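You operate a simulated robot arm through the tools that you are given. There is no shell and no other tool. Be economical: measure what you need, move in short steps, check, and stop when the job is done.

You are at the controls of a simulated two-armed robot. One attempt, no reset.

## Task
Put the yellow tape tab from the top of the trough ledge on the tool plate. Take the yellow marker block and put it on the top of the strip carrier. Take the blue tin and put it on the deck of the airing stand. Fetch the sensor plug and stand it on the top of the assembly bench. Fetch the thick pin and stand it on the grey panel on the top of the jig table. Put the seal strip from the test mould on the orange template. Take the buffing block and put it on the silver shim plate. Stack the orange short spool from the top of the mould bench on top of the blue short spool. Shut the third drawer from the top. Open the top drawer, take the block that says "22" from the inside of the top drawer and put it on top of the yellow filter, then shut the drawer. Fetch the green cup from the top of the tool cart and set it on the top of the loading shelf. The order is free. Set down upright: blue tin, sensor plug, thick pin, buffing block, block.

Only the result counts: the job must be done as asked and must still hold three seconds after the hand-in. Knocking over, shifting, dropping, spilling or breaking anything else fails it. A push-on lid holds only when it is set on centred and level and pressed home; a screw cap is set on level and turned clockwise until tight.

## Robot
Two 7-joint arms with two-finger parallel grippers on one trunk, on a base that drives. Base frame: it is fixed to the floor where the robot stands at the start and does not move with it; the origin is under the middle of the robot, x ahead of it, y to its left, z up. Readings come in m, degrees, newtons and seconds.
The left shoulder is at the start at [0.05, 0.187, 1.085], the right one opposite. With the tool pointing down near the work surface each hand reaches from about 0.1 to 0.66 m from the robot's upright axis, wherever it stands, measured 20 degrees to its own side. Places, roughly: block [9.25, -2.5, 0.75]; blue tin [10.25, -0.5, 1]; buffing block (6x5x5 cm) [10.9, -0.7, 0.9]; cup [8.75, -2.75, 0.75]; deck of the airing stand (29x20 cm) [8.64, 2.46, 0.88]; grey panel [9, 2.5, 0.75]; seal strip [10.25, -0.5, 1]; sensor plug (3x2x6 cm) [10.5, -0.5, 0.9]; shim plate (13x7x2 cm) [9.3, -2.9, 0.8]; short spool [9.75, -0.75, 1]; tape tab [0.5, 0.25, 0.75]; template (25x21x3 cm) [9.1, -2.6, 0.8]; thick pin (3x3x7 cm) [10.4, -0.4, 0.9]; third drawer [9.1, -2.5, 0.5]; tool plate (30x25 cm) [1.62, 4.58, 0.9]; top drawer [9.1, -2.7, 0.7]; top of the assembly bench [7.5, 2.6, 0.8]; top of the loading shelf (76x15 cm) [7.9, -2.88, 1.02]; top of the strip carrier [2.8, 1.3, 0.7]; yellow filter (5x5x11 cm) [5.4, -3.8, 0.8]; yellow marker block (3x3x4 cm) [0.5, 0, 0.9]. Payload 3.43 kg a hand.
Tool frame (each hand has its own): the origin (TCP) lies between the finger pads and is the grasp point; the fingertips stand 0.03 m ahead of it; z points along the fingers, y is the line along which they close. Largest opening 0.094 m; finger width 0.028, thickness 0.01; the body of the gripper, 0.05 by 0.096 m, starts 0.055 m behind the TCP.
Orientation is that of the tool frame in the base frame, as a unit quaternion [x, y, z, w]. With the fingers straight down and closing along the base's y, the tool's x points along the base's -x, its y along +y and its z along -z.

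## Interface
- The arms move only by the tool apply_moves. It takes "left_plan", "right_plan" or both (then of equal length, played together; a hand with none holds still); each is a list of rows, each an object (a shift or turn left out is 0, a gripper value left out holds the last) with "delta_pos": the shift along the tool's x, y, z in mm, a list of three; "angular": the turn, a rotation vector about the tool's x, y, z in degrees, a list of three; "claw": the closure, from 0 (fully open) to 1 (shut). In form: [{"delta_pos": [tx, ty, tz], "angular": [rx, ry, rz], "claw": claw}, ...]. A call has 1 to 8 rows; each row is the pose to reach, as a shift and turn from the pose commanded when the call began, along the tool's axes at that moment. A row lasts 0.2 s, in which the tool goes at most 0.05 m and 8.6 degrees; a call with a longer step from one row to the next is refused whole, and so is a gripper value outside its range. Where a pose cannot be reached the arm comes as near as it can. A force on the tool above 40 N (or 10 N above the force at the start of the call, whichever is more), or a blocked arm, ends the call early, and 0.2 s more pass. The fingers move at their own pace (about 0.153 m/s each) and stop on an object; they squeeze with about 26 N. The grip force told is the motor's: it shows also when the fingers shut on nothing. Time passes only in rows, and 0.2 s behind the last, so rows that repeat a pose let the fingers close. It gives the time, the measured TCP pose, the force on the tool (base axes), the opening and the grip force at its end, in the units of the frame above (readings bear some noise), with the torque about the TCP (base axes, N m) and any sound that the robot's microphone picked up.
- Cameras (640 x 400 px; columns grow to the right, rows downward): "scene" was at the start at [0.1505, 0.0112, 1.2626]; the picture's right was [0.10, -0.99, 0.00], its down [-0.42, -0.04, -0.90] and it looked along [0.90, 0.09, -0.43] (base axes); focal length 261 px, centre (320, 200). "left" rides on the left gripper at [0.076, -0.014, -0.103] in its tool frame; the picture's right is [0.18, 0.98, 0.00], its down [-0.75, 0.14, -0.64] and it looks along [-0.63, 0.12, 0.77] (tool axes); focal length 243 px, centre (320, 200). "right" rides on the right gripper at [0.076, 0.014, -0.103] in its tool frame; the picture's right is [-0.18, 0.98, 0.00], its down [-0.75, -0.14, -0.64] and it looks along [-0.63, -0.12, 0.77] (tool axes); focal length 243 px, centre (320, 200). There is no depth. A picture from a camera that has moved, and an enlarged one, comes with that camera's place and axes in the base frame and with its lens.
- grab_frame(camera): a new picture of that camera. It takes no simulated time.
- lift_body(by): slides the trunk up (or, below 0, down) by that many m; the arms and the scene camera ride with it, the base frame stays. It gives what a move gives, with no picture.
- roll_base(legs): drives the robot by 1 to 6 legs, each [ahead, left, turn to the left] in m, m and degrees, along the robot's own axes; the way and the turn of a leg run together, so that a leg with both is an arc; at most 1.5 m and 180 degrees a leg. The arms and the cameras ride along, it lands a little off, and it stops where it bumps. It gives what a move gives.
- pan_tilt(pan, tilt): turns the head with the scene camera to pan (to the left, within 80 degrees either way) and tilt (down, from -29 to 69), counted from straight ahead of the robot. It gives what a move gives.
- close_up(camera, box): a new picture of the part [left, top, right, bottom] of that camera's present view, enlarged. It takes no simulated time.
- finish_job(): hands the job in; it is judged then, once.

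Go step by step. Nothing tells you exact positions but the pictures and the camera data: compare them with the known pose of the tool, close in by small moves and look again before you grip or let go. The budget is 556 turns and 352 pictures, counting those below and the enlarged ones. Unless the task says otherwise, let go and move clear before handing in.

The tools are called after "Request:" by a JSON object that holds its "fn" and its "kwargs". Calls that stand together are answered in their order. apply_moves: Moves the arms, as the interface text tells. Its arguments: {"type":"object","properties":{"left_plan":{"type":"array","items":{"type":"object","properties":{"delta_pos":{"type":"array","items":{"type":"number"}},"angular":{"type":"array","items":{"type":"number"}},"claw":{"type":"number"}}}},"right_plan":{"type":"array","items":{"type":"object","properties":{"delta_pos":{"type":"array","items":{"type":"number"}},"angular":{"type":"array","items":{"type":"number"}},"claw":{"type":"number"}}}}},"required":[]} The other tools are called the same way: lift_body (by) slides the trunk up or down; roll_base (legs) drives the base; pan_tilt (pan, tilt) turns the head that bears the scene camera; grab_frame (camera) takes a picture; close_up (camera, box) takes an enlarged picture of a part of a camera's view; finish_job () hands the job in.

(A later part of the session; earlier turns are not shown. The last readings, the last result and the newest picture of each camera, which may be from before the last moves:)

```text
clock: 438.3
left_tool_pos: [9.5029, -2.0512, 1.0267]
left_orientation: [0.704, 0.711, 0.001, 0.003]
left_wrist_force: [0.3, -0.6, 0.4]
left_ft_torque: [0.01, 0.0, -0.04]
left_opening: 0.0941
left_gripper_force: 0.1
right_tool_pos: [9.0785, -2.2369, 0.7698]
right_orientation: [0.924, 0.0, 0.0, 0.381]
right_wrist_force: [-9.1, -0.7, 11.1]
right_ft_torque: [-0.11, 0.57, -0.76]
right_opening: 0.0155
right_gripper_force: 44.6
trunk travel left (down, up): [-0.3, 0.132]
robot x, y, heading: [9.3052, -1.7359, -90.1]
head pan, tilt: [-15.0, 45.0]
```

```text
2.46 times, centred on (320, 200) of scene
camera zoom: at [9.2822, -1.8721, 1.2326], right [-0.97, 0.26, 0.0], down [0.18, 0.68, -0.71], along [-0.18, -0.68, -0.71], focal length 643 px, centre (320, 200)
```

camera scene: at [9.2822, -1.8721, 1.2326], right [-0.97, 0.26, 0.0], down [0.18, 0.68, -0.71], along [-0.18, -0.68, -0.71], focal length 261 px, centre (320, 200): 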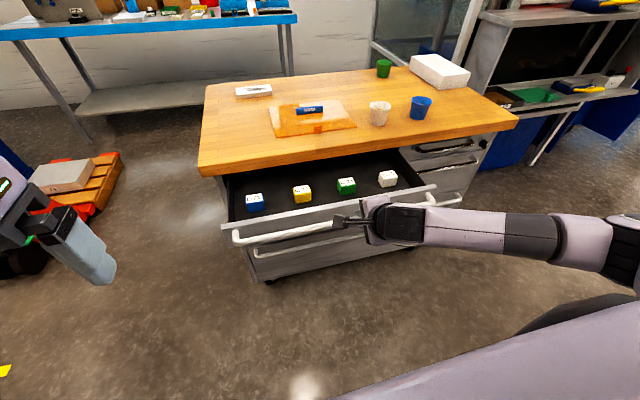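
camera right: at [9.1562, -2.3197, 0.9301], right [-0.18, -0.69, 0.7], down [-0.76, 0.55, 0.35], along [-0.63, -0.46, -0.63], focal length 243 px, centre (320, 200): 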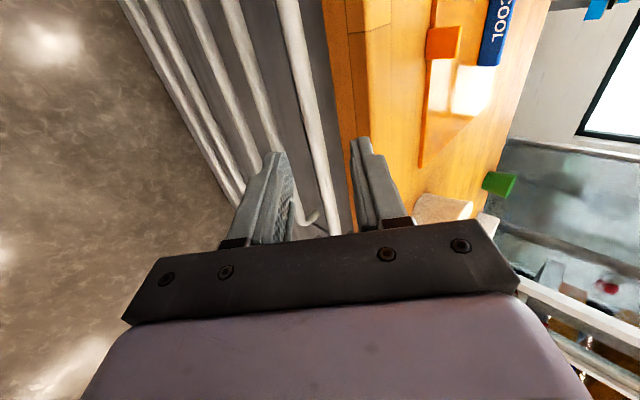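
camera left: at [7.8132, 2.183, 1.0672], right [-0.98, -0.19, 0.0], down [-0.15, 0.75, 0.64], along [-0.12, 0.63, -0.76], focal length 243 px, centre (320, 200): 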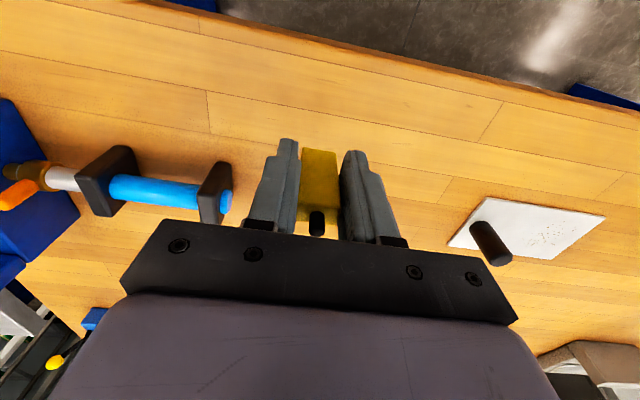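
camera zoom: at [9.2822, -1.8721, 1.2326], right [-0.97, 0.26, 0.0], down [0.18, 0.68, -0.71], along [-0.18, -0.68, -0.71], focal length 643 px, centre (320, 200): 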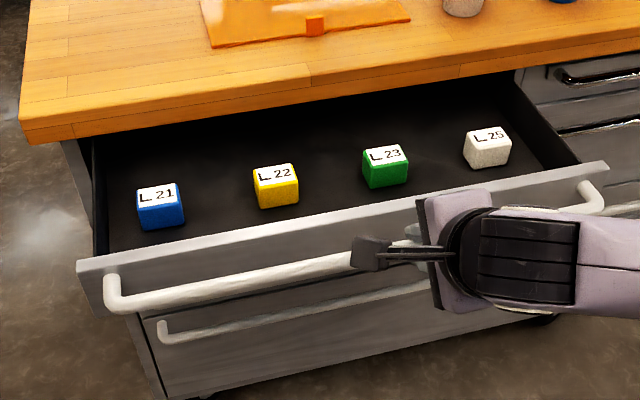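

Yellow block reads "22". Releasing the handle and backing the right hand out the way it came.

Request:
{"fn": "apply_moves", "kwargs": {"right_plan": [{"delta_pos": [0, 0, 0], "claw": 0.68}, {"delta_pos": [0, 0, 0], "claw": 0.68}, {"delta_pos": [0, 0, -35]}, {"delta_pos": [0, 0, -75]}, {"delta_pos": [0, 0, -120]}, {"delta_pos": [-30, 0, -150], "claw": 0}, {"delta_pos": [-60, 0, -180]}]}}

Request:
{"fn": "grab_frame", "kwargs": {"camera": "left"}}

Request:
{"fn": "close_up", "kwargs": {"camera": "scene", "box": [190, 140, 450, 260]}}

```text
clock: 439.9
left_tool_pos: [9.503, -2.0514, 1.0246]
left_orientation: [0.705, 0.71, 0.0, 0.003]
left_wrist_force: [0.8, 0.2, 0.2]
left_ft_torque: [0.03, -0.03, 0.02]
left_opening: 0.0944
left_gripper_force: 0.1
right_tool_pos: [9.0163, -2.1297, 0.8895]
right_orientation: [0.925, 0.0, -0.002, 0.381]
right_wrist_force: [1.0, 0.7, 0.0]
right_ft_torque: [0.0, -0.02, 0.0]
right_opening: 0.094
right_gripper_force: 0.0
right hand out of reach, approached as far as the arm can: row 7
trunk travel left (down, up): [-0.3, 0.132]
robot x, y, heading: [9.3018, -1.7369, -89.8]
head pan, tilt: [-15.0, 45.0]
```

```text
186 pictures are left
camera left: at [9.4862, -1.9754, 1.1284], right [0.98, 0.19, 0.01], down [0.14, -0.75, 0.64], along [0.13, -0.63, -0.76], focal length 243 px, centre (320, 200)
```

left: 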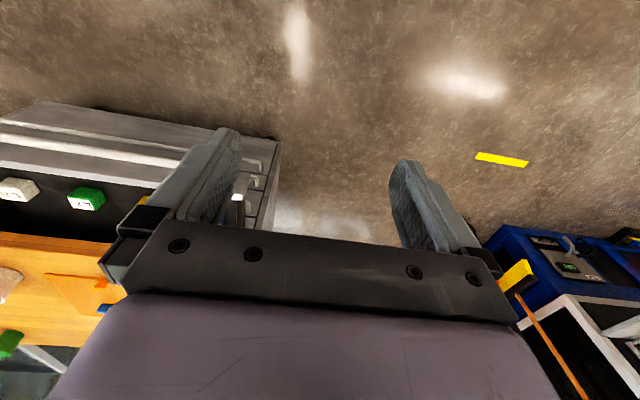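

```text
2.46 times, centred on (320, 200) of scene
camera zoom: at [9.2823, -1.8727, 1.2325], right [-0.97, 0.26, 0.0], down [0.18, 0.68, -0.71], along [-0.18, -0.68, -0.71], focal length 643 px, centre (320, 200)
```

zoom: 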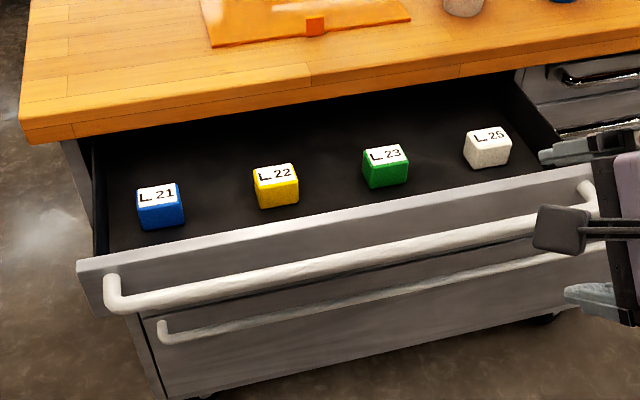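

Right hand is clear. I'll shift the base right 0.3 m so the left hand can reach the yellow block from above.

Request:
{"fn": "apply_moves", "kwargs": {"right_plan": [{"delta_pos": [0, -30, -20], "angular": [7, 0, 0]}, {"delta_pos": [0, -30, -40], "angular": [14, 0, 0]}, {"delta_pos": [0, -20, -70], "angular": [21, 0, 0]}, {"delta_pos": [0, -10, -100], "angular": [28, 0, 0]}, {"delta_pos": [0, 0, -130], "angular": [35, 0, 0]}, {"delta_pos": [0, 0, -160], "angular": [42, 0, 0]}, {"delta_pos": [0, 0, -160], "angular": [45, 0, 0]}]}}

Request:
{"fn": "roll_base", "kwargs": {"legs": [[0.06, -0.28, 0]]}}

Request:
{"fn": "pan_tilt", "kwargs": {"pan": 5, "tilt": 45}}

Request:
{"fn": "grab_frame", "kwargs": {"camera": "scene"}}

Request:
{"fn": "grab_frame", "kwargs": {"camera": "left"}}

```text
clock: 441.5
left_tool_pos: [9.5015, -2.053, 1.0258]
left_orientation: [0.704, 0.71, 0.001, 0.003]
left_wrist_force: [0.0, 0.0, -0.5]
left_ft_torque: [0.01, -0.01, -0.01]
left_opening: 0.094
left_gripper_force: 0.0
right_tool_pos: [9.0149, -2.0181, 1.0048]
right_orientation: [1.0, 0.0, -0.002, -0.003]
right_wrist_force: [-0.5, -0.1, -0.4]
right_ft_torque: [0.03, -0.01, 0.03]
right_opening: 0.094
right_gripper_force: 0.0
right hand out of reach, approached as far as the arm can: row 1, 2, 3
trunk travel left (down, up): [-0.3, 0.132]
robot x, y, heading: [9.3061, -1.7388, -89.7]
head pan, tilt: [-15.0, 45.0]
```

```text
clock: 443.5
left_tool_pos: [9.2269, -2.1115, 1.0262]
left_orientation: [0.703, 0.712, 0.002, 0.004]
left_wrist_force: [-0.3, 0.1, -0.2]
left_ft_torque: [-0.02, 0.01, -0.01]
left_opening: 0.0939
left_gripper_force: 0.1
right_tool_pos: [8.7399, -2.079, 1.0036]
right_orientation: [1.0, 0.002, -0.001, -0.001]
right_wrist_force: [-0.1, -0.4, 0.3]
right_ft_torque: [0.0, -0.02, 0.05]
right_opening: 0.0941
right_gripper_force: 0.0
trunk travel left (down, up): [-0.3, 0.132]
robot x, y, heading: [9.0334, -1.795, -89.4]
head pan, tilt: [-15.0, 45.0]
```

```text
clock: 444.3
left_tool_pos: [9.2289, -2.1119, 1.0248]
left_orientation: [0.702, 0.713, 0.001, 0.002]
left_wrist_force: [0.4, 0.1, -0.1]
left_ft_torque: [0.0, 0.01, 0.0]
left_opening: 0.0939
left_gripper_force: 0.1
right_tool_pos: [8.74, -2.0801, 1.0048]
right_orientation: [1.0, 0.003, -0.001, -0.001]
right_wrist_force: [0.1, 0.1, 0.4]
right_ft_torque: [0.0, -0.01, 0.01]
right_opening: 0.0939
right_gripper_force: 0.0
trunk travel left (down, up): [-0.3, 0.132]
robot x, y, heading: [9.0267, -1.796, -89.6]
head pan, tilt: [5.0, 45.0]
```

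```text
184 pictures are left
camera scene: at [9.0356, -1.9356, 1.2325], right [-1.0, -0.09, 0.0], down [-0.07, 0.7, -0.71], along [0.07, -0.7, -0.71], focal length 261 px, centre (320, 200)
```

scene: 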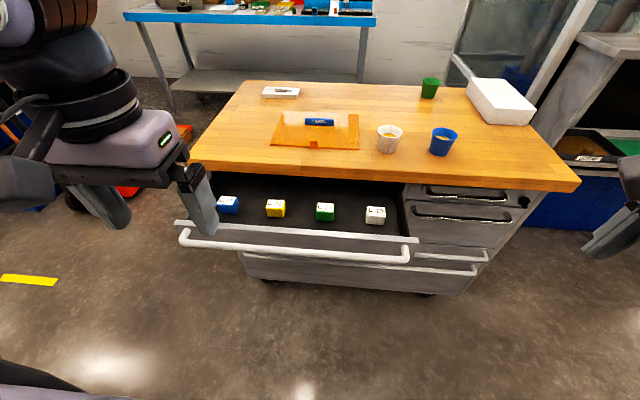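

```text
183 pictures are left
camera left: at [9.2119, -2.0351, 1.1284], right [0.98, 0.2, 0.01], down [0.15, -0.75, 0.64], along [0.13, -0.63, -0.76], focal length 243 px, centre (320, 200)
```

left: 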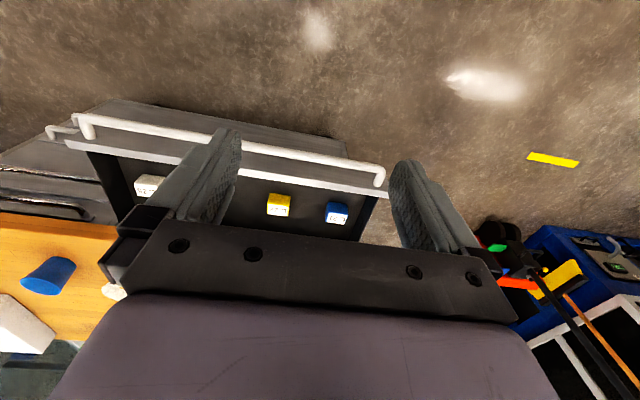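

Block "22" is at about (9.193, −2.371), mid-height z≈0.755. Moving the left hand above it.

Request:
{"fn": "apply_moves", "kwargs": {"left_plan": [{"delta_pos": [-37, -5, 20], "claw": 0.2}, {"delta_pos": [-74, -10, 42]}, {"delta_pos": [-111, -15, 64]}, {"delta_pos": [-148, -20, 86]}, {"delta_pos": [-185, -26, 108]}, {"delta_pos": [-222, -31, 130]}, {"delta_pos": [-259, -36, 150]}]}}

Request:
{"fn": "grab_frame", "kwargs": {"camera": "left"}}

Request:
{"fn": "close_up", "kwargs": {"camera": "scene", "box": [170, 130, 410, 270]}}

```text
clock: 445.9
left_tool_pos: [9.1951, -2.3694, 0.8765]
left_orientation: [0.703, 0.711, 0.002, 0.004]
left_wrist_force: [0.2, -0.3, -0.9]
left_ft_torque: [-0.01, -0.01, 0.01]
left_opening: 0.0752
left_gripper_force: 0.1
right_tool_pos: [8.7397, -2.0793, 1.0046]
right_orientation: [1.0, 0.003, 0.0, -0.002]
right_wrist_force: [0.2, 0.5, -0.1]
right_ft_torque: [0.01, -0.01, 0.02]
right_opening: 0.0941
right_gripper_force: 0.1
trunk travel left (down, up): [-0.3, 0.132]
robot x, y, heading: [9.027, -1.7976, -89.5]
head pan, tilt: [5.0, 45.0]
```

```text
182 pictures are left
camera left: at [9.1789, -2.2936, 0.9786], right [0.98, 0.2, 0.01], down [0.15, -0.75, 0.64], along [0.13, -0.63, -0.76], focal length 243 px, centre (320, 200)
```

left: 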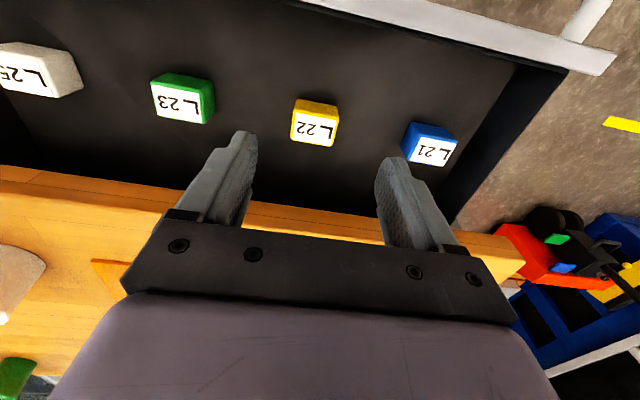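

```text
2.67 times, centred on (290, 200) of scene
camera zoom: at [9.0354, -1.9358, 1.2325], right [-1.0, -0.1, 0.0], down [-0.07, 0.7, -0.71], along [0.07, -0.7, -0.71], focal length 697 px, centre (400, 200)
```

zoom: 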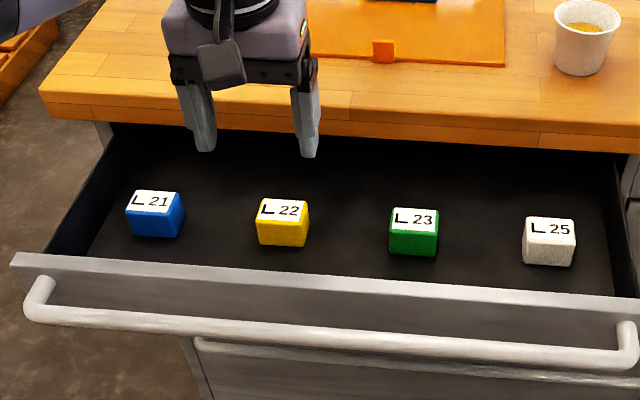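

The block lies ~18 mm further in than the tool axis. Correcting and lowering partway.

Request:
{"fn": "apply_moves", "kwargs": {"left_plan": [{"delta_pos": [-18, 0, 15]}, {"delta_pos": [-18, -1, 45]}]}}

Request:
{"fn": "grab_frame", "kwargs": {"camera": "left"}}

Request:
{"fn": "close_up", "kwargs": {"camera": "scene", "box": [170, 130, 410, 270]}}

```text
clock: 446.5
left_tool_pos: [9.1952, -2.3881, 0.8289]
left_orientation: [0.702, 0.712, 0.002, 0.003]
left_wrist_force: [-1.0, 0.4, -0.3]
left_ft_torque: [-0.02, -0.01, 0.01]
left_opening: 0.0751
left_gripper_force: 0.1
right_tool_pos: [8.7404, -2.0792, 1.0052]
right_orientation: [1.0, 0.002, -0.001, -0.002]
right_wrist_force: [-0.3, -0.4, 0.2]
right_ft_torque: [0.0, 0.0, 0.0]
right_opening: 0.0941
right_gripper_force: 0.0
trunk travel left (down, up): [-0.3, 0.132]
robot x, y, heading: [9.0273, -1.798, -89.6]
head pan, tilt: [5.0, 45.0]
```

```text
180 pictures are left
camera left: at [9.1791, -2.3129, 0.9332], right [0.98, 0.2, 0.01], down [0.15, -0.75, 0.64], along [0.13, -0.63, -0.76], focal length 243 px, centre (320, 200)
```

left: 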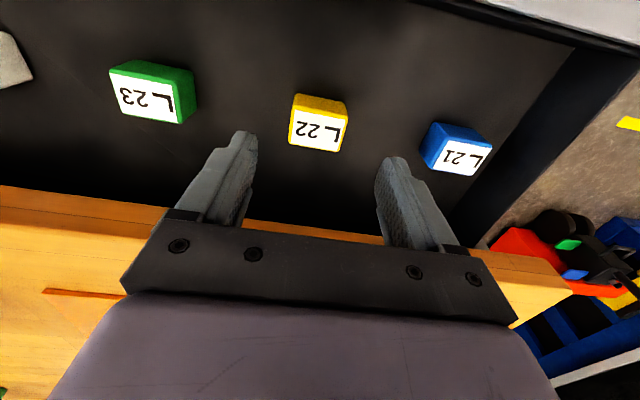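

```text
2.67 times, centred on (290, 200) of scene
camera zoom: at [9.0357, -1.9358, 1.2325], right [-1.0, -0.1, 0.0], down [-0.07, 0.7, -0.71], along [0.07, -0.7, -0.71], focal length 697 px, centre (400, 200)
```

zoom: 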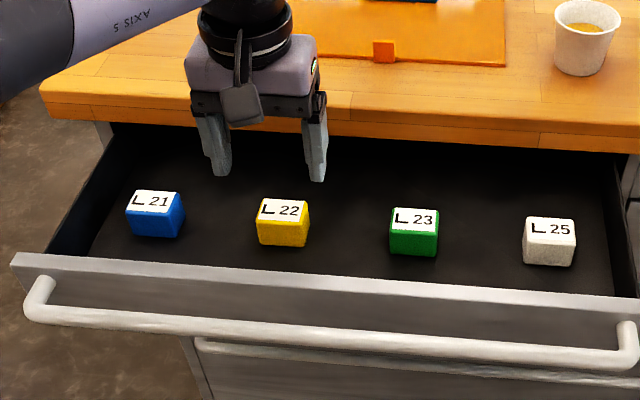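

Request:
{"fn": "apply_moves", "kwargs": {"left_plan": [{"delta_pos": [0, -2, 20]}, {"delta_pos": [0, -2, 40]}]}}

Request:
{"fn": "grab_frame", "kwargs": {"camera": "left"}}

Request:
{"fn": "close_up", "kwargs": {"camera": "scene", "box": [200, 150, 360, 250]}}

```text
clock: 447.1
left_tool_pos: [9.1931, -2.3894, 0.7897]
left_orientation: [0.702, 0.712, 0.001, 0.002]
left_wrist_force: [0.9, -0.3, -0.3]
left_ft_torque: [-0.04, -0.01, 0.02]
left_opening: 0.0754
left_gripper_force: 0.0
right_tool_pos: [8.7415, -2.0787, 1.0056]
right_orientation: [1.0, 0.002, -0.001, -0.002]
right_wrist_force: [-0.1, -0.2, 0.4]
right_ft_torque: [0.03, -0.01, -0.02]
right_opening: 0.0936
right_gripper_force: 0.0
trunk travel left (down, up): [-0.3, 0.132]
robot x, y, heading: [9.029, -1.8014, -89.4]
head pan, tilt: [5.0, 45.0]
```

```text
178 pictures are left
camera left: at [9.1768, -2.3131, 0.8927], right [0.98, 0.2, 0.01], down [0.15, -0.75, 0.64], along [0.13, -0.63, -0.76], focal length 243 px, centre (320, 200)
```

left: 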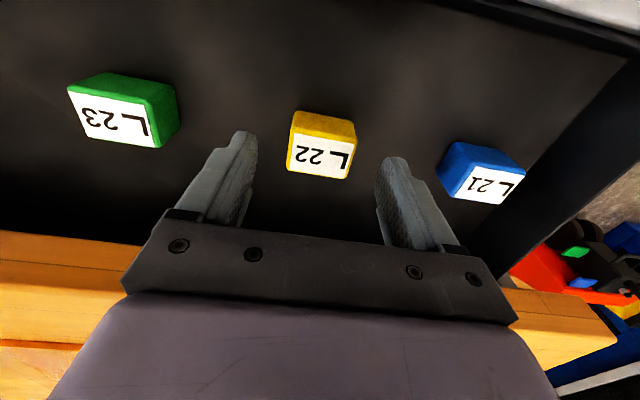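

```text
4.00 times, centred on (280, 200) of scene
camera zoom: at [9.0357, -1.9357, 1.2325], right [-1.0, -0.1, 0.0], down [-0.07, 0.7, -0.71], along [0.07, -0.7, -0.71], focal length 1045 px, centre (480, 200)
```

zoom: 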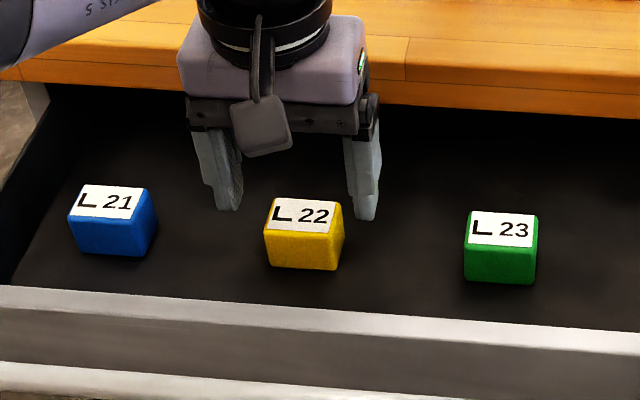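

Top is z≈0.753, cube ≈4.4 cm. Lowering to grip height and closing.

Request:
{"fn": "apply_moves", "kwargs": {"left_plan": [{"delta_pos": [-3, 1, 20]}, {"delta_pos": [-3, 1, 36]}, {"delta_pos": [-3, 1, 42]}, {"delta_pos": [-3, 1, 42], "claw": 1}, {"delta_pos": [-3, 1, 42], "claw": 1}, {"delta_pos": [-3, 1, 42], "claw": 1}]}}

Request:
{"fn": "grab_frame", "kwargs": {"camera": "left"}}

```text
clock: 448.5
left_tool_pos: [9.1957, -2.3913, 0.7478]
left_orientation: [0.702, 0.712, 0.001, 0.003]
left_wrist_force: [-0.3, -0.3, 2.0]
left_ft_torque: [0.0, -0.07, -0.02]
left_opening: 0.0491
left_gripper_force: 26.0
right_tool_pos: [8.7405, -2.0799, 1.0065]
right_orientation: [1.0, 0.003, -0.001, -0.002]
right_wrist_force: [-0.3, 0.2, -0.5]
right_ft_torque: [0.05, -0.03, 0.0]
right_opening: 0.094
right_gripper_force: 0.0
trunk travel left (down, up): [-0.3, 0.132]
robot x, y, heading: [9.0283, -1.7977, -89.5]
head pan, tilt: [5.0, 45.0]
```

```text
176 pictures are left
camera left: at [9.1789, -2.316, 0.8509], right [0.98, 0.2, 0.01], down [0.15, -0.75, 0.64], along [0.13, -0.63, -0.76], focal length 243 px, centre (320, 200)
```

left: 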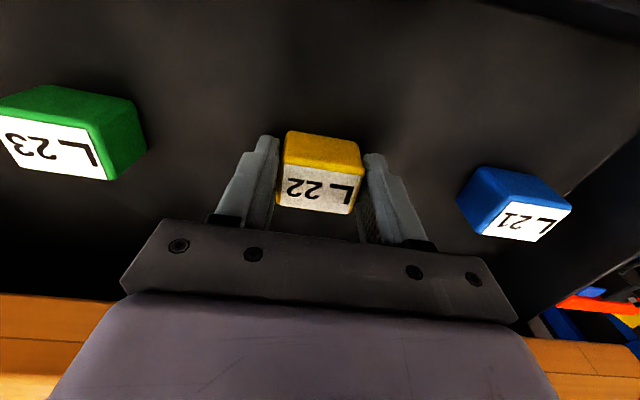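

Gripped. Lift straight up out of the drawer, then back.

Request:
{"fn": "apply_moves", "kwargs": {"left_plan": [{"delta_pos": [5, 0, -45]}, {"delta_pos": [10, 0, -90]}, {"delta_pos": [15, 0, -135]}, {"delta_pos": [20, 0, -180]}, {"delta_pos": [40, 0, -225]}, {"delta_pos": [80, 10, -250]}, {"delta_pos": [125, 20, -265]}, {"delta_pos": [165, 30, -280]}]}}

Request:
{"fn": "apply_moves", "kwargs": {"left_plan": [{"delta_pos": [30, 10, -30]}, {"delta_pos": [50, 20, -70]}]}}

Request:
{"fn": "grab_frame", "kwargs": {"camera": "scene"}}

```text
clock: 450.3
left_tool_pos: [9.2224, -2.2242, 1.0285]
left_orientation: [0.702, 0.712, 0.001, 0.003]
left_wrist_force: [0.0, 0.1, -0.3]
left_ft_torque: [0.02, 0.01, -0.01]
left_opening: 0.0471
left_gripper_force: 26.2
right_tool_pos: [8.7409, -2.0787, 1.0042]
right_orientation: [1.0, 0.003, -0.001, -0.001]
right_wrist_force: [-0.5, 0.2, 0.5]
right_ft_torque: [0.02, 0.01, 0.0]
right_opening: 0.0941
right_gripper_force: 0.0
trunk travel left (down, up): [-0.3, 0.132]
robot x, y, heading: [9.0288, -1.7981, -89.1]
head pan, tilt: [5.0, 45.0]
```

```text
clock: 450.9
left_tool_pos: [9.2396, -2.1739, 1.0998]
left_orientation: [0.702, 0.713, 0.001, 0.003]
left_wrist_force: [0.6, 0.2, -1.3]
left_ft_torque: [0.0, 0.01, 0.02]
left_opening: 0.0473
left_gripper_force: 26.3
right_tool_pos: [8.7409, -2.0788, 1.0049]
right_orientation: [1.0, 0.004, -0.001, -0.002]
right_wrist_force: [-0.5, 0.8, 0.3]
right_ft_torque: [-0.01, 0.0, 0.01]
right_opening: 0.0939
right_gripper_force: 0.1
trunk travel left (down, up): [-0.3, 0.132]
robot x, y, heading: [9.029, -1.7982, -89.6]
head pan, tilt: [5.0, 45.0]
```

```text
175 pictures are left
camera scene: at [9.0356, -1.9352, 1.2325], right [-1.0, -0.1, 0.0], down [-0.07, 0.7, -0.71], along [0.07, -0.7, -0.71], focal length 261 px, centre (320, 200)
```

scene: 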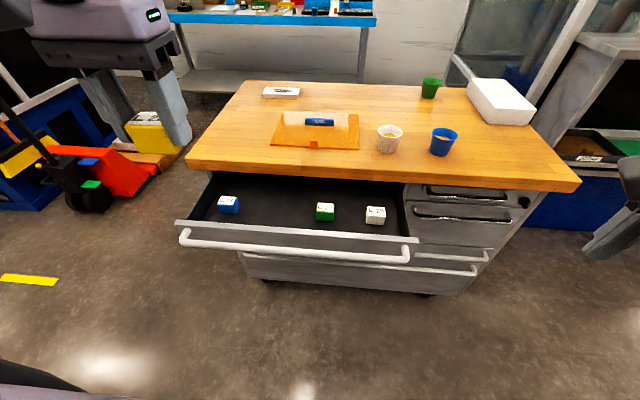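

The block is out; 21, 23 and 25 are undisturbed. To shut the drawer I'll turn the right hand back to yaw 0 with fingers closed.

Request:
{"fn": "apply_moves", "kwargs": {"right_plan": [{"angular": [0, 0, -8.5], "claw": 1}, {"angular": [0, 0, -17]}, {"angular": [0, 0, -25.5]}, {"angular": [0, 0, -34]}, {"angular": [0, 0, -42.5]}, {"angular": [0, 0, -51]}, {"angular": [0, 0, -59.5]}, {"angular": [0, 0, -68]}]}}

Request:
{"fn": "apply_moves", "kwargs": {"right_plan": [{"angular": [0, 0, -8]}, {"angular": [0, 0, -16]}, {"angular": [0, 0, -22]}]}}

Request:
{"fn": "roll_base", "kwargs": {"legs": [[-0.05, 0.24, 0]]}}

```text
clock: 452.7
left_tool_pos: [9.2389, -2.175, 1.0998]
left_orientation: [0.702, 0.712, 0.001, 0.002]
left_wrist_force: [-0.7, 0.8, -0.7]
left_ft_torque: [-0.01, 0.02, -0.02]
left_opening: 0.0456
left_gripper_force: 25.9
right_tool_pos: [8.7421, -2.0793, 1.0051]
right_orientation: [0.826, 0.563, 0.001, -0.002]
right_wrist_force: [-0.1, 0.0, 0.4]
right_ft_torque: [0.0, 0.01, 0.04]
right_opening: 0.0
right_gripper_force: 26.1
trunk travel left (down, up): [-0.3, 0.132]
robot x, y, heading: [9.0239, -1.7999, -89.5]
head pan, tilt: [5.0, 45.0]
```

```text
clock: 453.5
left_tool_pos: [9.2393, -2.1743, 1.0988]
left_orientation: [0.702, 0.712, 0.002, 0.002]
left_wrist_force: [0.2, 0.6, -1.8]
left_ft_torque: [-0.01, -0.03, 0.0]
left_opening: 0.0452
left_gripper_force: 25.9
right_tool_pos: [8.7412, -2.0803, 1.0051]
right_orientation: [0.705, 0.709, 0.0, -0.001]
right_wrist_force: [-0.5, 0.0, -0.1]
right_ft_torque: [0.02, 0.01, 0.0]
right_opening: 0.0001
right_gripper_force: 26.2
trunk travel left (down, up): [-0.3, 0.132]
robot x, y, heading: [9.0286, -1.7988, -89.3]
head pan, tilt: [5.0, 45.0]
```

```text
clock: 455.3
left_tool_pos: [9.4761, -2.1224, 1.0993]
left_orientation: [0.701, 0.713, 0.001, 0.002]
left_wrist_force: [0.1, 0.4, -1.3]
left_ft_torque: [0.0, 0.04, -0.03]
left_opening: 0.0455
left_gripper_force: 25.8
right_tool_pos: [8.9776, -2.0274, 1.0048]
right_orientation: [0.705, 0.709, 0.0, -0.002]
right_wrist_force: [-0.6, -0.5, -0.6]
right_ft_torque: [0.04, 0.04, 0.0]
right_opening: 0.0001
right_gripper_force: 26.3
trunk travel left (down, up): [-0.3, 0.132]
robot x, y, heading: [9.2617, -1.7456, -89.7]
head pan, tilt: [5.0, 45.0]
```

Request:
{"fn": "grab_frame", "kwargs": {"camera": "left"}}

Request:
{"fn": "pan_tilt", "kwargs": {"pan": -10, "tilt": 42}}

Request:
{"fn": "grab_frame", "kwargs": {"camera": "scene"}}

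```text
174 pictures are left
camera left: at [9.4599, -2.0465, 1.2021], right [0.98, 0.2, 0.0], down [0.15, -0.75, 0.64], along [0.13, -0.63, -0.76], focal length 243 px, centre (320, 200)
```

left: 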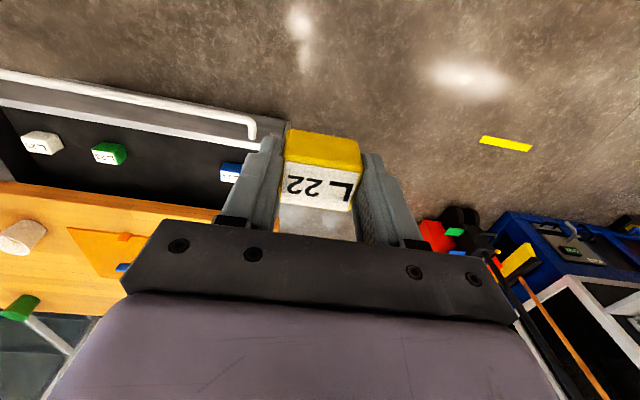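

```text
clock: 456.1
left_tool_pos: [9.4769, -2.122, 1.0987]
left_orientation: [0.701, 0.713, 0.001, 0.002]
left_wrist_force: [0.9, 0.4, -0.6]
left_ft_torque: [0.0, 0.01, -0.02]
left_opening: 0.0453
left_gripper_force: 25.9
right_tool_pos: [8.9781, -2.0274, 1.0058]
right_orientation: [0.705, 0.709, 0.001, -0.002]
right_wrist_force: [0.8, -1.0, -0.5]
right_ft_torque: [0.02, -0.01, -0.01]
right_opening: 0.0
right_gripper_force: 25.6
trunk travel left (down, up): [-0.3, 0.132]
robot x, y, heading: [9.2601, -1.7482, -89.5]
head pan, tilt: [-10.0, 42.0]
```

```text
173 pictures are left
camera scene: at [9.2507, -1.8855, 1.2368], right [-0.99, 0.16, 0.0], down [0.11, 0.66, -0.74], along [-0.12, -0.73, -0.67], focal length 261 px, centre (320, 200)
```

scene: 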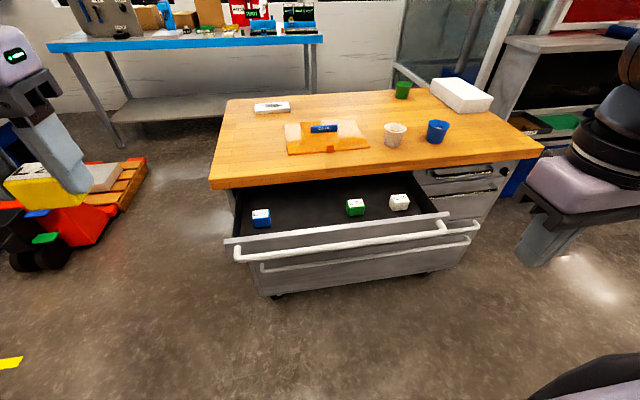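

Block is firmly held. Moving the closed right hand, tilted 25°, in front of the top drawer's handle.

Request:
{"fn": "apply_moves", "kwargs": {"right_plan": [{"delta_pos": [-10, 18, 34], "angular": [0, -4, 0]}, {"delta_pos": [-22, 36, 68], "angular": [0, -8, 0]}, {"delta_pos": [-34, 54, 102], "angular": [0, -12, 0]}, {"delta_pos": [-46, 72, 136], "angular": [0, -16, 0]}, {"delta_pos": [-58, 90, 170], "angular": [0, -20, 0]}, {"delta_pos": [-72, 100, 204], "angular": [0, -25, 0]}, {"delta_pos": [-90, 105, 238], "angular": [0, -25, 0]}]}}

Request:
{"fn": "grab_frame", "kwargs": {"camera": "scene"}}

```text
clock: 457.7
left_tool_pos: [9.4767, -2.1228, 1.0997]
left_orientation: [0.701, 0.713, 0.002, 0.003]
left_wrist_force: [0.3, -0.8, -0.9]
left_ft_torque: [0.0, -0.02, 0.0]
left_opening: 0.0451
left_gripper_force: 25.6
right_tool_pos: [9.0855, -2.1164, 0.7657]
right_orientation: [0.688, 0.693, -0.151, 0.153]
right_wrist_force: [-0.3, 0.8, 0.1]
right_ft_torque: [-0.03, 0.0, -0.01]
right_opening: 0.0
right_gripper_force: 25.8
trunk travel left (down, up): [-0.3, 0.132]
robot x, y, heading: [9.2604, -1.7468, -89.4]
head pan, tilt: [-10.0, 42.0]
```

```text
172 pictures are left
camera scene: at [9.2506, -1.8856, 1.2368], right [-0.99, 0.16, 0.0], down [0.11, 0.66, -0.74], along [-0.12, -0.73, -0.67], focal length 261 px, centre (320, 200)
```

scene: 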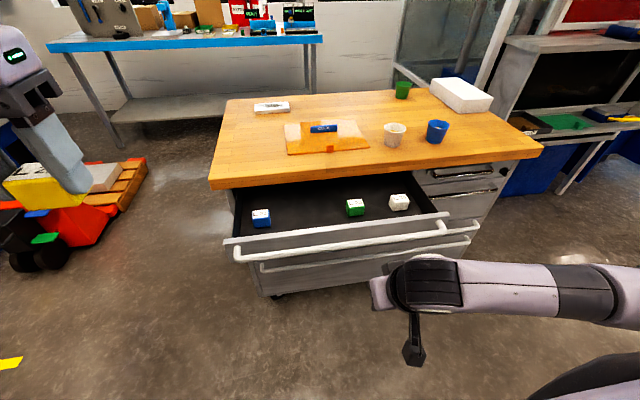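

Request:
{"fn": "roll_base", "kwargs": {"legs": [[0.09, 0, 0]]}}

Request:
{"fn": "apply_moves", "kwargs": {"right_plan": [{"delta_pos": [-27, 0, 13]}, {"delta_pos": [-54, 0, 25]}, {"delta_pos": [-82, 0, 38]}, {"delta_pos": [-109, 0, 51]}, {"delta_pos": [-136, 0, 63]}, {"delta_pos": [-163, 0, 76]}, {"delta_pos": [-190, 0, 89]}, {"delta_pos": [-204, 0, 95]}]}}

Request:
{"fn": "grab_frame", "kwargs": {"camera": "scene"}}

```text
clock: 458.8
left_tool_pos: [9.4767, -2.2137, 1.0987]
left_orientation: [0.701, 0.713, 0.002, 0.003]
left_wrist_force: [0.3, -0.6, -1.2]
left_ft_torque: [0.0, -0.01, 0.0]
left_opening: 0.0451
left_gripper_force: 26.1
right_tool_pos: [9.0843, -2.2058, 0.7659]
right_orientation: [0.689, 0.693, -0.15, 0.151]
right_wrist_force: [-0.1, -0.2, 0.6]
right_ft_torque: [0.01, -0.03, -0.01]
right_opening: 0.0
right_gripper_force: 26.0
trunk travel left (down, up): [-0.3, 0.132]
robot x, y, heading: [9.2639, -1.8354, -89.5]
head pan, tilt: [-10.0, 42.0]
```

```text
clock: 460.6
left_tool_pos: [9.4782, -2.2137, 1.0999]
left_orientation: [0.701, 0.713, 0.001, 0.003]
left_wrist_force: [0.6, -0.6, -0.5]
left_ft_torque: [0.03, 0.01, 0.01]
left_opening: 0.0453
left_gripper_force: 26.0
right_tool_pos: [9.0862, -2.4324, 0.7665]
right_orientation: [0.688, 0.693, -0.153, 0.152]
right_wrist_force: [0.0, 0.4, -1.2]
right_ft_torque: [-0.01, -0.02, 0.0]
right_opening: 0.0
right_gripper_force: 25.7
trunk travel left (down, up): [-0.3, 0.132]
robot x, y, heading: [9.2637, -1.8391, -89.4]
head pan, tilt: [-10.0, 42.0]
```

```text
171 pictures are left
camera scene: at [9.2515, -1.9755, 1.2368], right [-0.99, 0.16, 0.0], down [0.11, 0.66, -0.74], along [-0.12, -0.73, -0.67], focal length 261 px, centre (320, 200)
```

scene: 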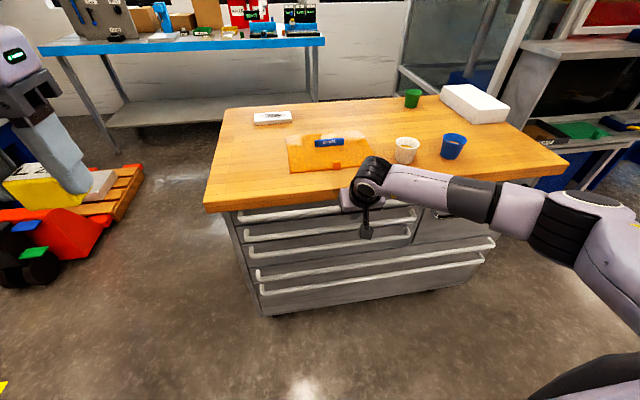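

Nearly shut; pushing a little further until it seats.

Request:
{"fn": "apply_moves", "kwargs": {"right_plan": [{"delta_pos": [-5, 0, 2]}, {"delta_pos": [-10, 0, 5]}, {"delta_pos": [-15, 0, 7]}, {"delta_pos": [-20, 0, 9]}, {"delta_pos": [-25, 0, 12]}]}}

Request:
{"fn": "close_up", "kwargs": {"camera": "scene", "box": [200, 150, 520, 320]}}

```text
clock: 461.3
left_tool_pos: [9.4766, -2.2123, 1.0981]
left_orientation: [0.701, 0.713, 0.002, 0.003]
left_wrist_force: [0.5, -0.3, -1.6]
left_ft_torque: [0.02, 0.0, 0.01]
left_opening: 0.0454
left_gripper_force: 26.2
right_tool_pos: [9.087, -2.4357, 0.7591]
right_orientation: [0.689, 0.696, -0.145, 0.143]
right_wrist_force: [1.1, 1.0, -1.1]
right_ft_torque: [0.03, -0.01, 0.02]
right_opening: 0.0
right_gripper_force: 25.8
trunk travel left (down, up): [-0.3, 0.132]
robot x, y, heading: [9.2622, -1.8354, -89.4]
head pan, tilt: [-10.0, 42.0]
stopped in row 3 (right hand): the force on the tool passed its limit (the readings are from after the stop); the commanded pose is now the measured one
```

```text
2.00 times, centred on (360, 235) of scene
camera zoom: at [9.2514, -1.9749, 1.2367], right [-0.99, 0.17, 0.0], down [0.11, 0.66, -0.74], along [-0.12, -0.73, -0.67], focal length 523 px, centre (240, 130)
```

zoom: 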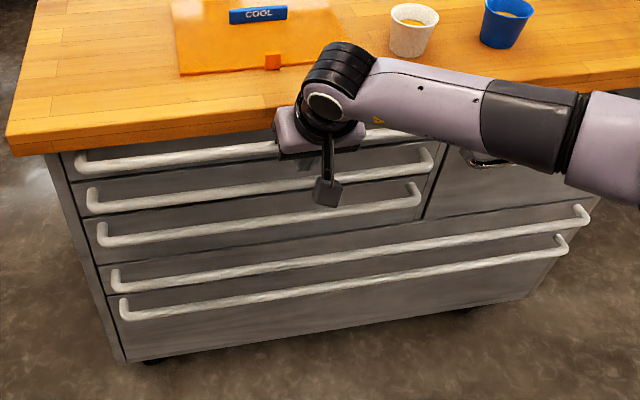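

The top drawer is seated. I'll pull the right hand back and up, and pitch it to 45° for reaching the green cup far on the cart's top.

Request:
{"fn": "apply_moves", "kwargs": {"right_plan": [{"delta_pos": [36, 0, -17]}, {"delta_pos": [72, 0, -34]}, {"delta_pos": [74, 0, -78], "angular": [0, -4, 0]}, {"delta_pos": [64, 0, -124], "angular": [0, -8, 0], "claw": 0}, {"delta_pos": [54, 0, -169], "angular": [0, -12, 0]}, {"delta_pos": [44, 0, -214], "angular": [0, -16, 0]}, {"delta_pos": [34, 0, -258], "angular": [0, -20, 0]}]}}

Request:
{"fn": "grab_frame", "kwargs": {"camera": "scene"}}

Request:
{"fn": "close_up", "kwargs": {"camera": "scene", "box": [340, 60, 640, 200]}}

```text
clock: 462.9
left_tool_pos: [9.4767, -2.2121, 1.0995]
left_orientation: [0.702, 0.712, 0.0, 0.003]
left_wrist_force: [-0.3, 0.1, -0.8]
left_ft_torque: [-0.01, -0.01, -0.01]
left_opening: 0.0452
left_gripper_force: 26.2
right_tool_pos: [9.088, -2.3033, 0.9824]
right_orientation: [0.654, 0.659, -0.264, 0.262]
right_wrist_force: [-1.0, -0.3, 1.3]
right_ft_torque: [-0.02, -0.01, 0.0]
right_opening: 0.094
right_gripper_force: 0.1
trunk travel left (down, up): [-0.3, 0.132]
robot x, y, heading: [9.2623, -1.8383, -89.5]
head pan, tilt: [-10.0, 42.0]
```

```text
169 pictures are left
camera scene: at [9.2514, -1.9746, 1.2368], right [-0.99, 0.17, 0.0], down [0.11, 0.66, -0.74], along [-0.12, -0.73, -0.67], focal length 261 px, centre (320, 200)
```

scene: 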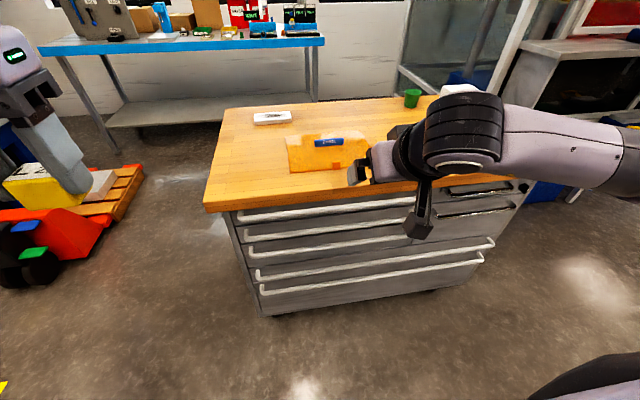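

```text
2.13 times, centred on (490, 130) of scene
camera zoom: at [9.2514, -1.9746, 1.2368], right [-0.99, 0.17, 0.0], down [0.11, 0.66, -0.74], along [-0.12, -0.73, -0.67], focal length 558 px, centre (-43, 349)
```

zoom: 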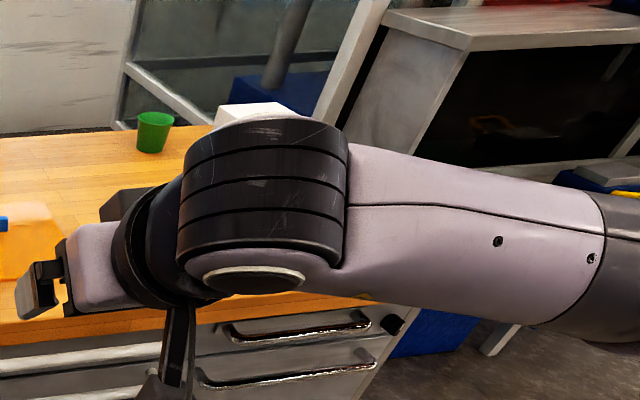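

Loading shelf top is the grey surface at upper right. I'll raise the hand and move closer in front of the cups.

Request:
{"fn": "apply_moves", "kwargs": {"right_plan": [{"delta_pos": [-22, 0, -21]}, {"delta_pos": [-43, 0, -42]}]}}

Request:
{"fn": "roll_base", "kwargs": {"legs": [[0, -0.31, 0], [0.28, 0, 0]]}}

Request:
{"fn": "pan_tilt", "kwargs": {"pan": 5, "tilt": 35}}

Request:
{"fn": "grab_frame", "kwargs": {"camera": "scene"}}

Request:
{"fn": "grab_frame", "kwargs": {"camera": "right"}}

```text
clock: 463.5
left_tool_pos: [9.476, -2.2126, 1.0991]
left_orientation: [0.702, 0.712, 0.001, 0.003]
left_wrist_force: [0.2, -0.7, -1.4]
left_ft_torque: [-0.02, 0.01, 0.01]
left_opening: 0.0452
left_gripper_force: 26.2
right_tool_pos: [9.0883, -2.3071, 1.0419]
right_orientation: [0.653, 0.66, -0.263, 0.262]
right_wrist_force: [0.4, -0.3, -0.4]
right_ft_torque: [0.01, -0.05, -0.01]
right_opening: 0.094
right_gripper_force: 0.1
trunk travel left (down, up): [-0.3, 0.132]
robot x, y, heading: [9.2642, -1.8379, -89.8]
head pan, tilt: [-10.0, 42.0]
```

```text
clock: 467.1
left_tool_pos: [9.1762, -2.4946, 1.0987]
left_orientation: [0.703, 0.711, 0.001, 0.002]
left_wrist_force: [-1.0, 0.4, -0.2]
left_ft_torque: [0.0, 0.0, 0.02]
left_opening: 0.0448
left_gripper_force: 26.1
right_tool_pos: [8.7878, -2.5871, 1.0402]
right_orientation: [0.654, 0.659, -0.264, 0.261]
right_wrist_force: [0.4, -0.1, 0.1]
right_ft_torque: [-0.01, -0.02, -0.01]
right_opening: 0.0941
right_gripper_force: 0.1
trunk travel left (down, up): [-0.3, 0.132]
robot x, y, heading: [8.9647, -2.1142, -89.4]
head pan, tilt: [-10.0, 42.0]
```

```text
clock: 467.9
left_tool_pos: [9.1758, -2.4944, 1.0997]
left_orientation: [0.702, 0.712, 0.001, 0.002]
left_wrist_force: [-0.5, 1.0, -0.7]
left_ft_torque: [-0.02, -0.01, 0.0]
left_opening: 0.0451
left_gripper_force: 25.7
right_tool_pos: [8.7866, -2.5858, 1.0411]
right_orientation: [0.654, 0.659, -0.264, 0.262]
right_wrist_force: [-0.7, -0.6, 0.7]
right_ft_torque: [-0.01, 0.02, 0.0]
right_opening: 0.0939
right_gripper_force: 0.1
trunk travel left (down, up): [-0.3, 0.132]
robot x, y, heading: [8.9654, -2.1127, -89.7]
head pan, tilt: [5.0, 35.0]
```

```text
167 pictures are left
camera scene: at [8.9737, -2.2614, 1.2473], right [-1.0, -0.09, 0.0], down [-0.05, 0.57, -0.82], along [0.08, -0.82, -0.57], focal length 261 px, centre (320, 200)
```

scene: 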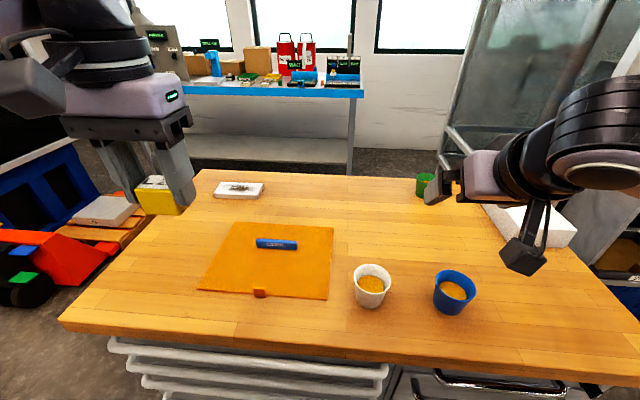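

```text
166 pictures are left
camera right: at [8.8016, -2.4604, 1.0626], right [0.98, -0.13, 0.12], down [-0.14, -0.1, 0.99], along [-0.11, -0.99, -0.12], focal length 243 px, centre (320, 200)
```

right: 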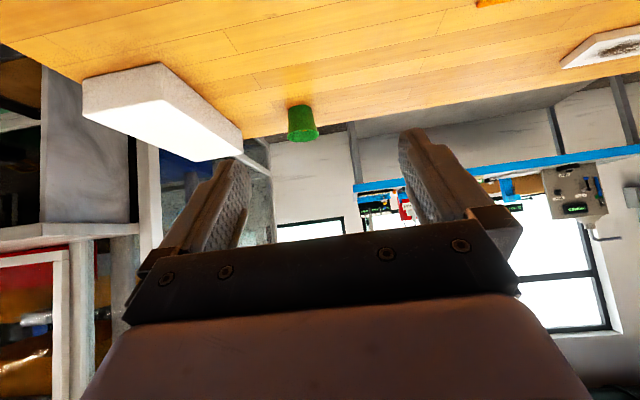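

Cup centre triangulates to about (8.736, −2.911, 0.86), ~6 cm wide. I'll extend toward it with a flatter pitch.

Request:
{"fn": "apply_moves", "kwargs": {"right_plan": [{"delta_pos": [-18, -8, 38], "angular": [0, -3, 0]}, {"delta_pos": [-36, -17, 76], "angular": [0, -6, 0]}, {"delta_pos": [-54, -25, 114], "angular": [0, -9, 0]}, {"delta_pos": [-72, -33, 152], "angular": [0, -12, 0]}, {"delta_pos": [-90, -42, 190], "angular": [0, -15, 0]}, {"delta_pos": [-107, -50, 227], "angular": [0, -16, 0]}]}}

Request:
{"fn": "grab_frame", "kwargs": {"camera": "right"}}

Request:
{"fn": "grab_frame", "kwargs": {"camera": "scene"}}

```text
clock: 469.3
left_tool_pos: [9.1766, -2.4944, 1.0996]
left_orientation: [0.703, 0.711, 0.002, 0.002]
left_wrist_force: [-0.5, 0.0, -0.2]
left_ft_torque: [-0.01, -0.01, -0.02]
left_opening: 0.0453
left_gripper_force: 26.6
right_tool_pos: [8.7401, -2.8211, 0.951]
right_orientation: [0.61, 0.616, -0.352, 0.352]
right_wrist_force: [0.0, 0.0, 0.1]
right_ft_torque: [-0.02, 0.02, -0.03]
right_opening: 0.0941
right_gripper_force: 0.2
trunk travel left (down, up): [-0.3, 0.132]
robot x, y, heading: [8.9672, -2.121, -89.7]
head pan, tilt: [5.0, 35.0]
```

```text
165 pictures are left
camera right: at [8.7529, -2.6929, 0.9365], right [0.98, -0.09, 0.15], down [-0.14, 0.17, 0.98], along [-0.11, -0.98, 0.16], focal length 243 px, centre (320, 200)
```

right: 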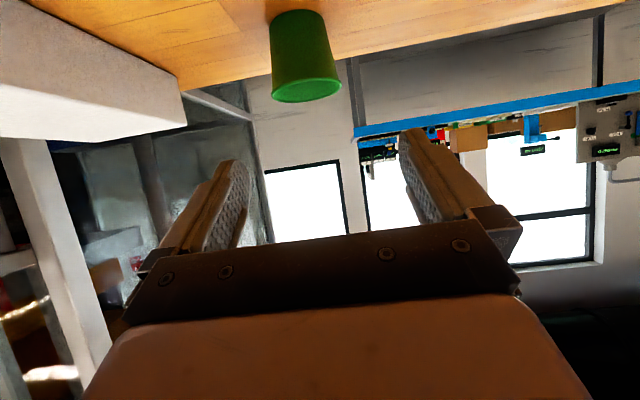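

```text
164 pictures are left
camera scene: at [8.9738, -2.2617, 1.2473], right [-1.0, -0.09, 0.0], down [-0.05, 0.57, -0.82], along [0.08, -0.82, -0.57], focal length 261 px, centre (320, 200)
```

scene: 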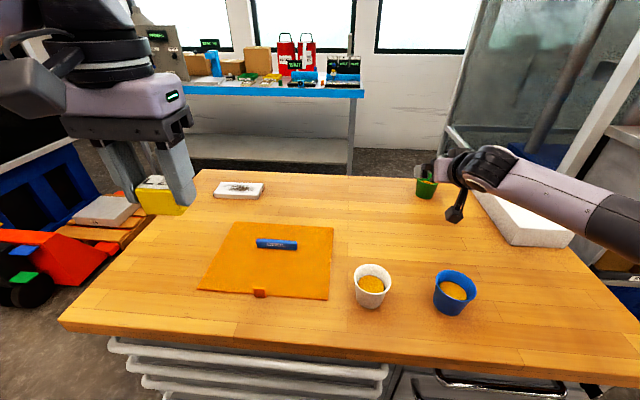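

Cup spans z≈0.82–0.887. Advancing around it.

Request:
{"fn": "apply_moves", "kwargs": {"right_plan": [{"delta_pos": [7, -4, 30]}, {"delta_pos": [14, -4, 60]}, {"delta_pos": [20, -4, 90]}, {"delta_pos": [25, -4, 112]}]}}

Request:
{"fn": "grab_frame", "kwargs": {"camera": "right"}}

Request:
{"fn": "close_up", "kwargs": {"camera": "scene", "box": [360, 130, 520, 240]}}

```text
clock: 470.3
left_tool_pos: [9.177, -2.4952, 1.0989]
left_orientation: [0.703, 0.711, 0.0, 0.003]
left_wrist_force: [0.2, 0.7, -0.9]
left_ft_torque: [0.02, 0.03, 0.01]
left_opening: 0.0453
left_gripper_force: 26.4
right_tool_pos: [8.7345, -2.9043, 0.8728]
right_orientation: [0.61, 0.617, -0.352, 0.351]
right_wrist_force: [0.3, 0.6, 0.5]
right_ft_torque: [0.05, -0.01, -0.01]
right_opening: 0.094
right_gripper_force: 0.1
trunk travel left (down, up): [-0.3, 0.132]
robot x, y, heading: [8.9657, -2.1162, -89.3]
head pan, tilt: [5.0, 35.0]
```

```text
163 pictures are left
camera right: at [8.7488, -2.7768, 0.857], right [0.98, -0.09, 0.15], down [-0.14, 0.17, 0.98], along [-0.11, -0.98, 0.16], focal length 243 px, centre (320, 200)
```

right: 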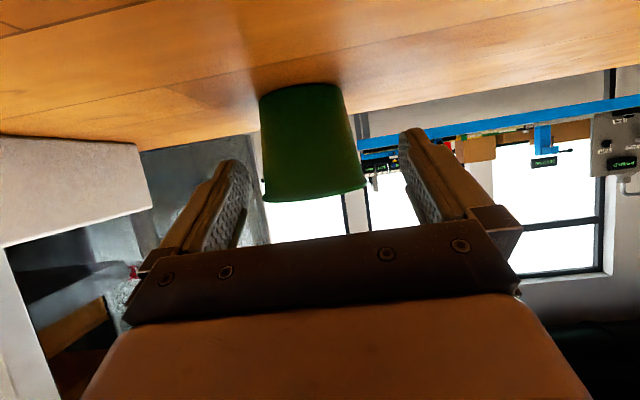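

```text
3.64 times, centred on (440, 185) of scene
camera zoom: at [8.9742, -2.2615, 1.2473], right [-1.0, -0.09, 0.0], down [-0.05, 0.57, -0.82], along [0.08, -0.82, -0.57], focal length 950 px, centre (-116, 254)
```

zoom: 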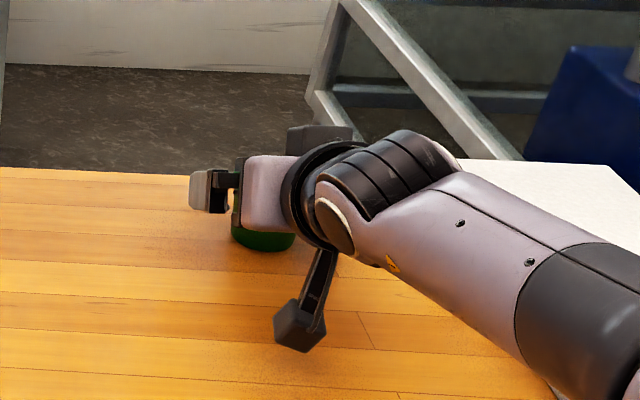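

Almost there: a bit lower, 12 mm forward and 4 mm right, then close.

Request:
{"fn": "apply_moves", "kwargs": {"right_plan": [{"delta_pos": [4, -4, 7]}, {"delta_pos": [7, -4, 13]}, {"delta_pos": [7, -4, 13], "claw": 1}, {"delta_pos": [7, -4, 13], "claw": 1}, {"delta_pos": [7, -4, 13], "claw": 1}]}}

Request:
{"fn": "grab_frame", "kwargs": {"camera": "right"}}

```text
clock: 471.5
left_tool_pos: [9.1754, -2.4935, 1.1001]
left_orientation: [0.702, 0.712, 0.0, 0.003]
left_wrist_force: [0.2, 0.3, -0.5]
left_ft_torque: [0.0, 0.01, 0.01]
left_opening: 0.0453
left_gripper_force: 25.7
right_tool_pos: [8.7312, -2.9042, 0.8623]
right_orientation: [0.611, 0.617, -0.351, 0.351]
right_wrist_force: [0.9, 0.0, 0.4]
right_ft_torque: [0.04, 0.01, -0.01]
right_opening: 0.0601
right_gripper_force: 26.0
right hand out of reach, approached as far as the arm can: row 1, 2, 3, 4, 5
trunk travel left (down, up): [-0.3, 0.132]
robot x, y, heading: [8.9644, -2.1175, -89.4]
head pan, tilt: [5.0, 35.0]
```

```text
161 pictures are left
camera right: at [8.7459, -2.7769, 0.8471], right [0.98, -0.09, 0.15], down [-0.14, 0.17, 0.98], along [-0.11, -0.98, 0.16], focal length 243 px, centre (320, 200)
```

right: 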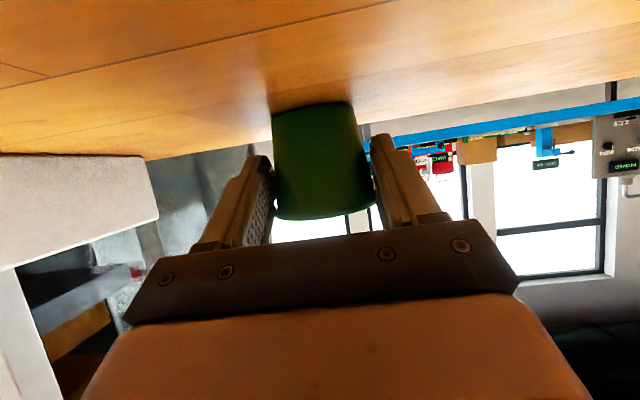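

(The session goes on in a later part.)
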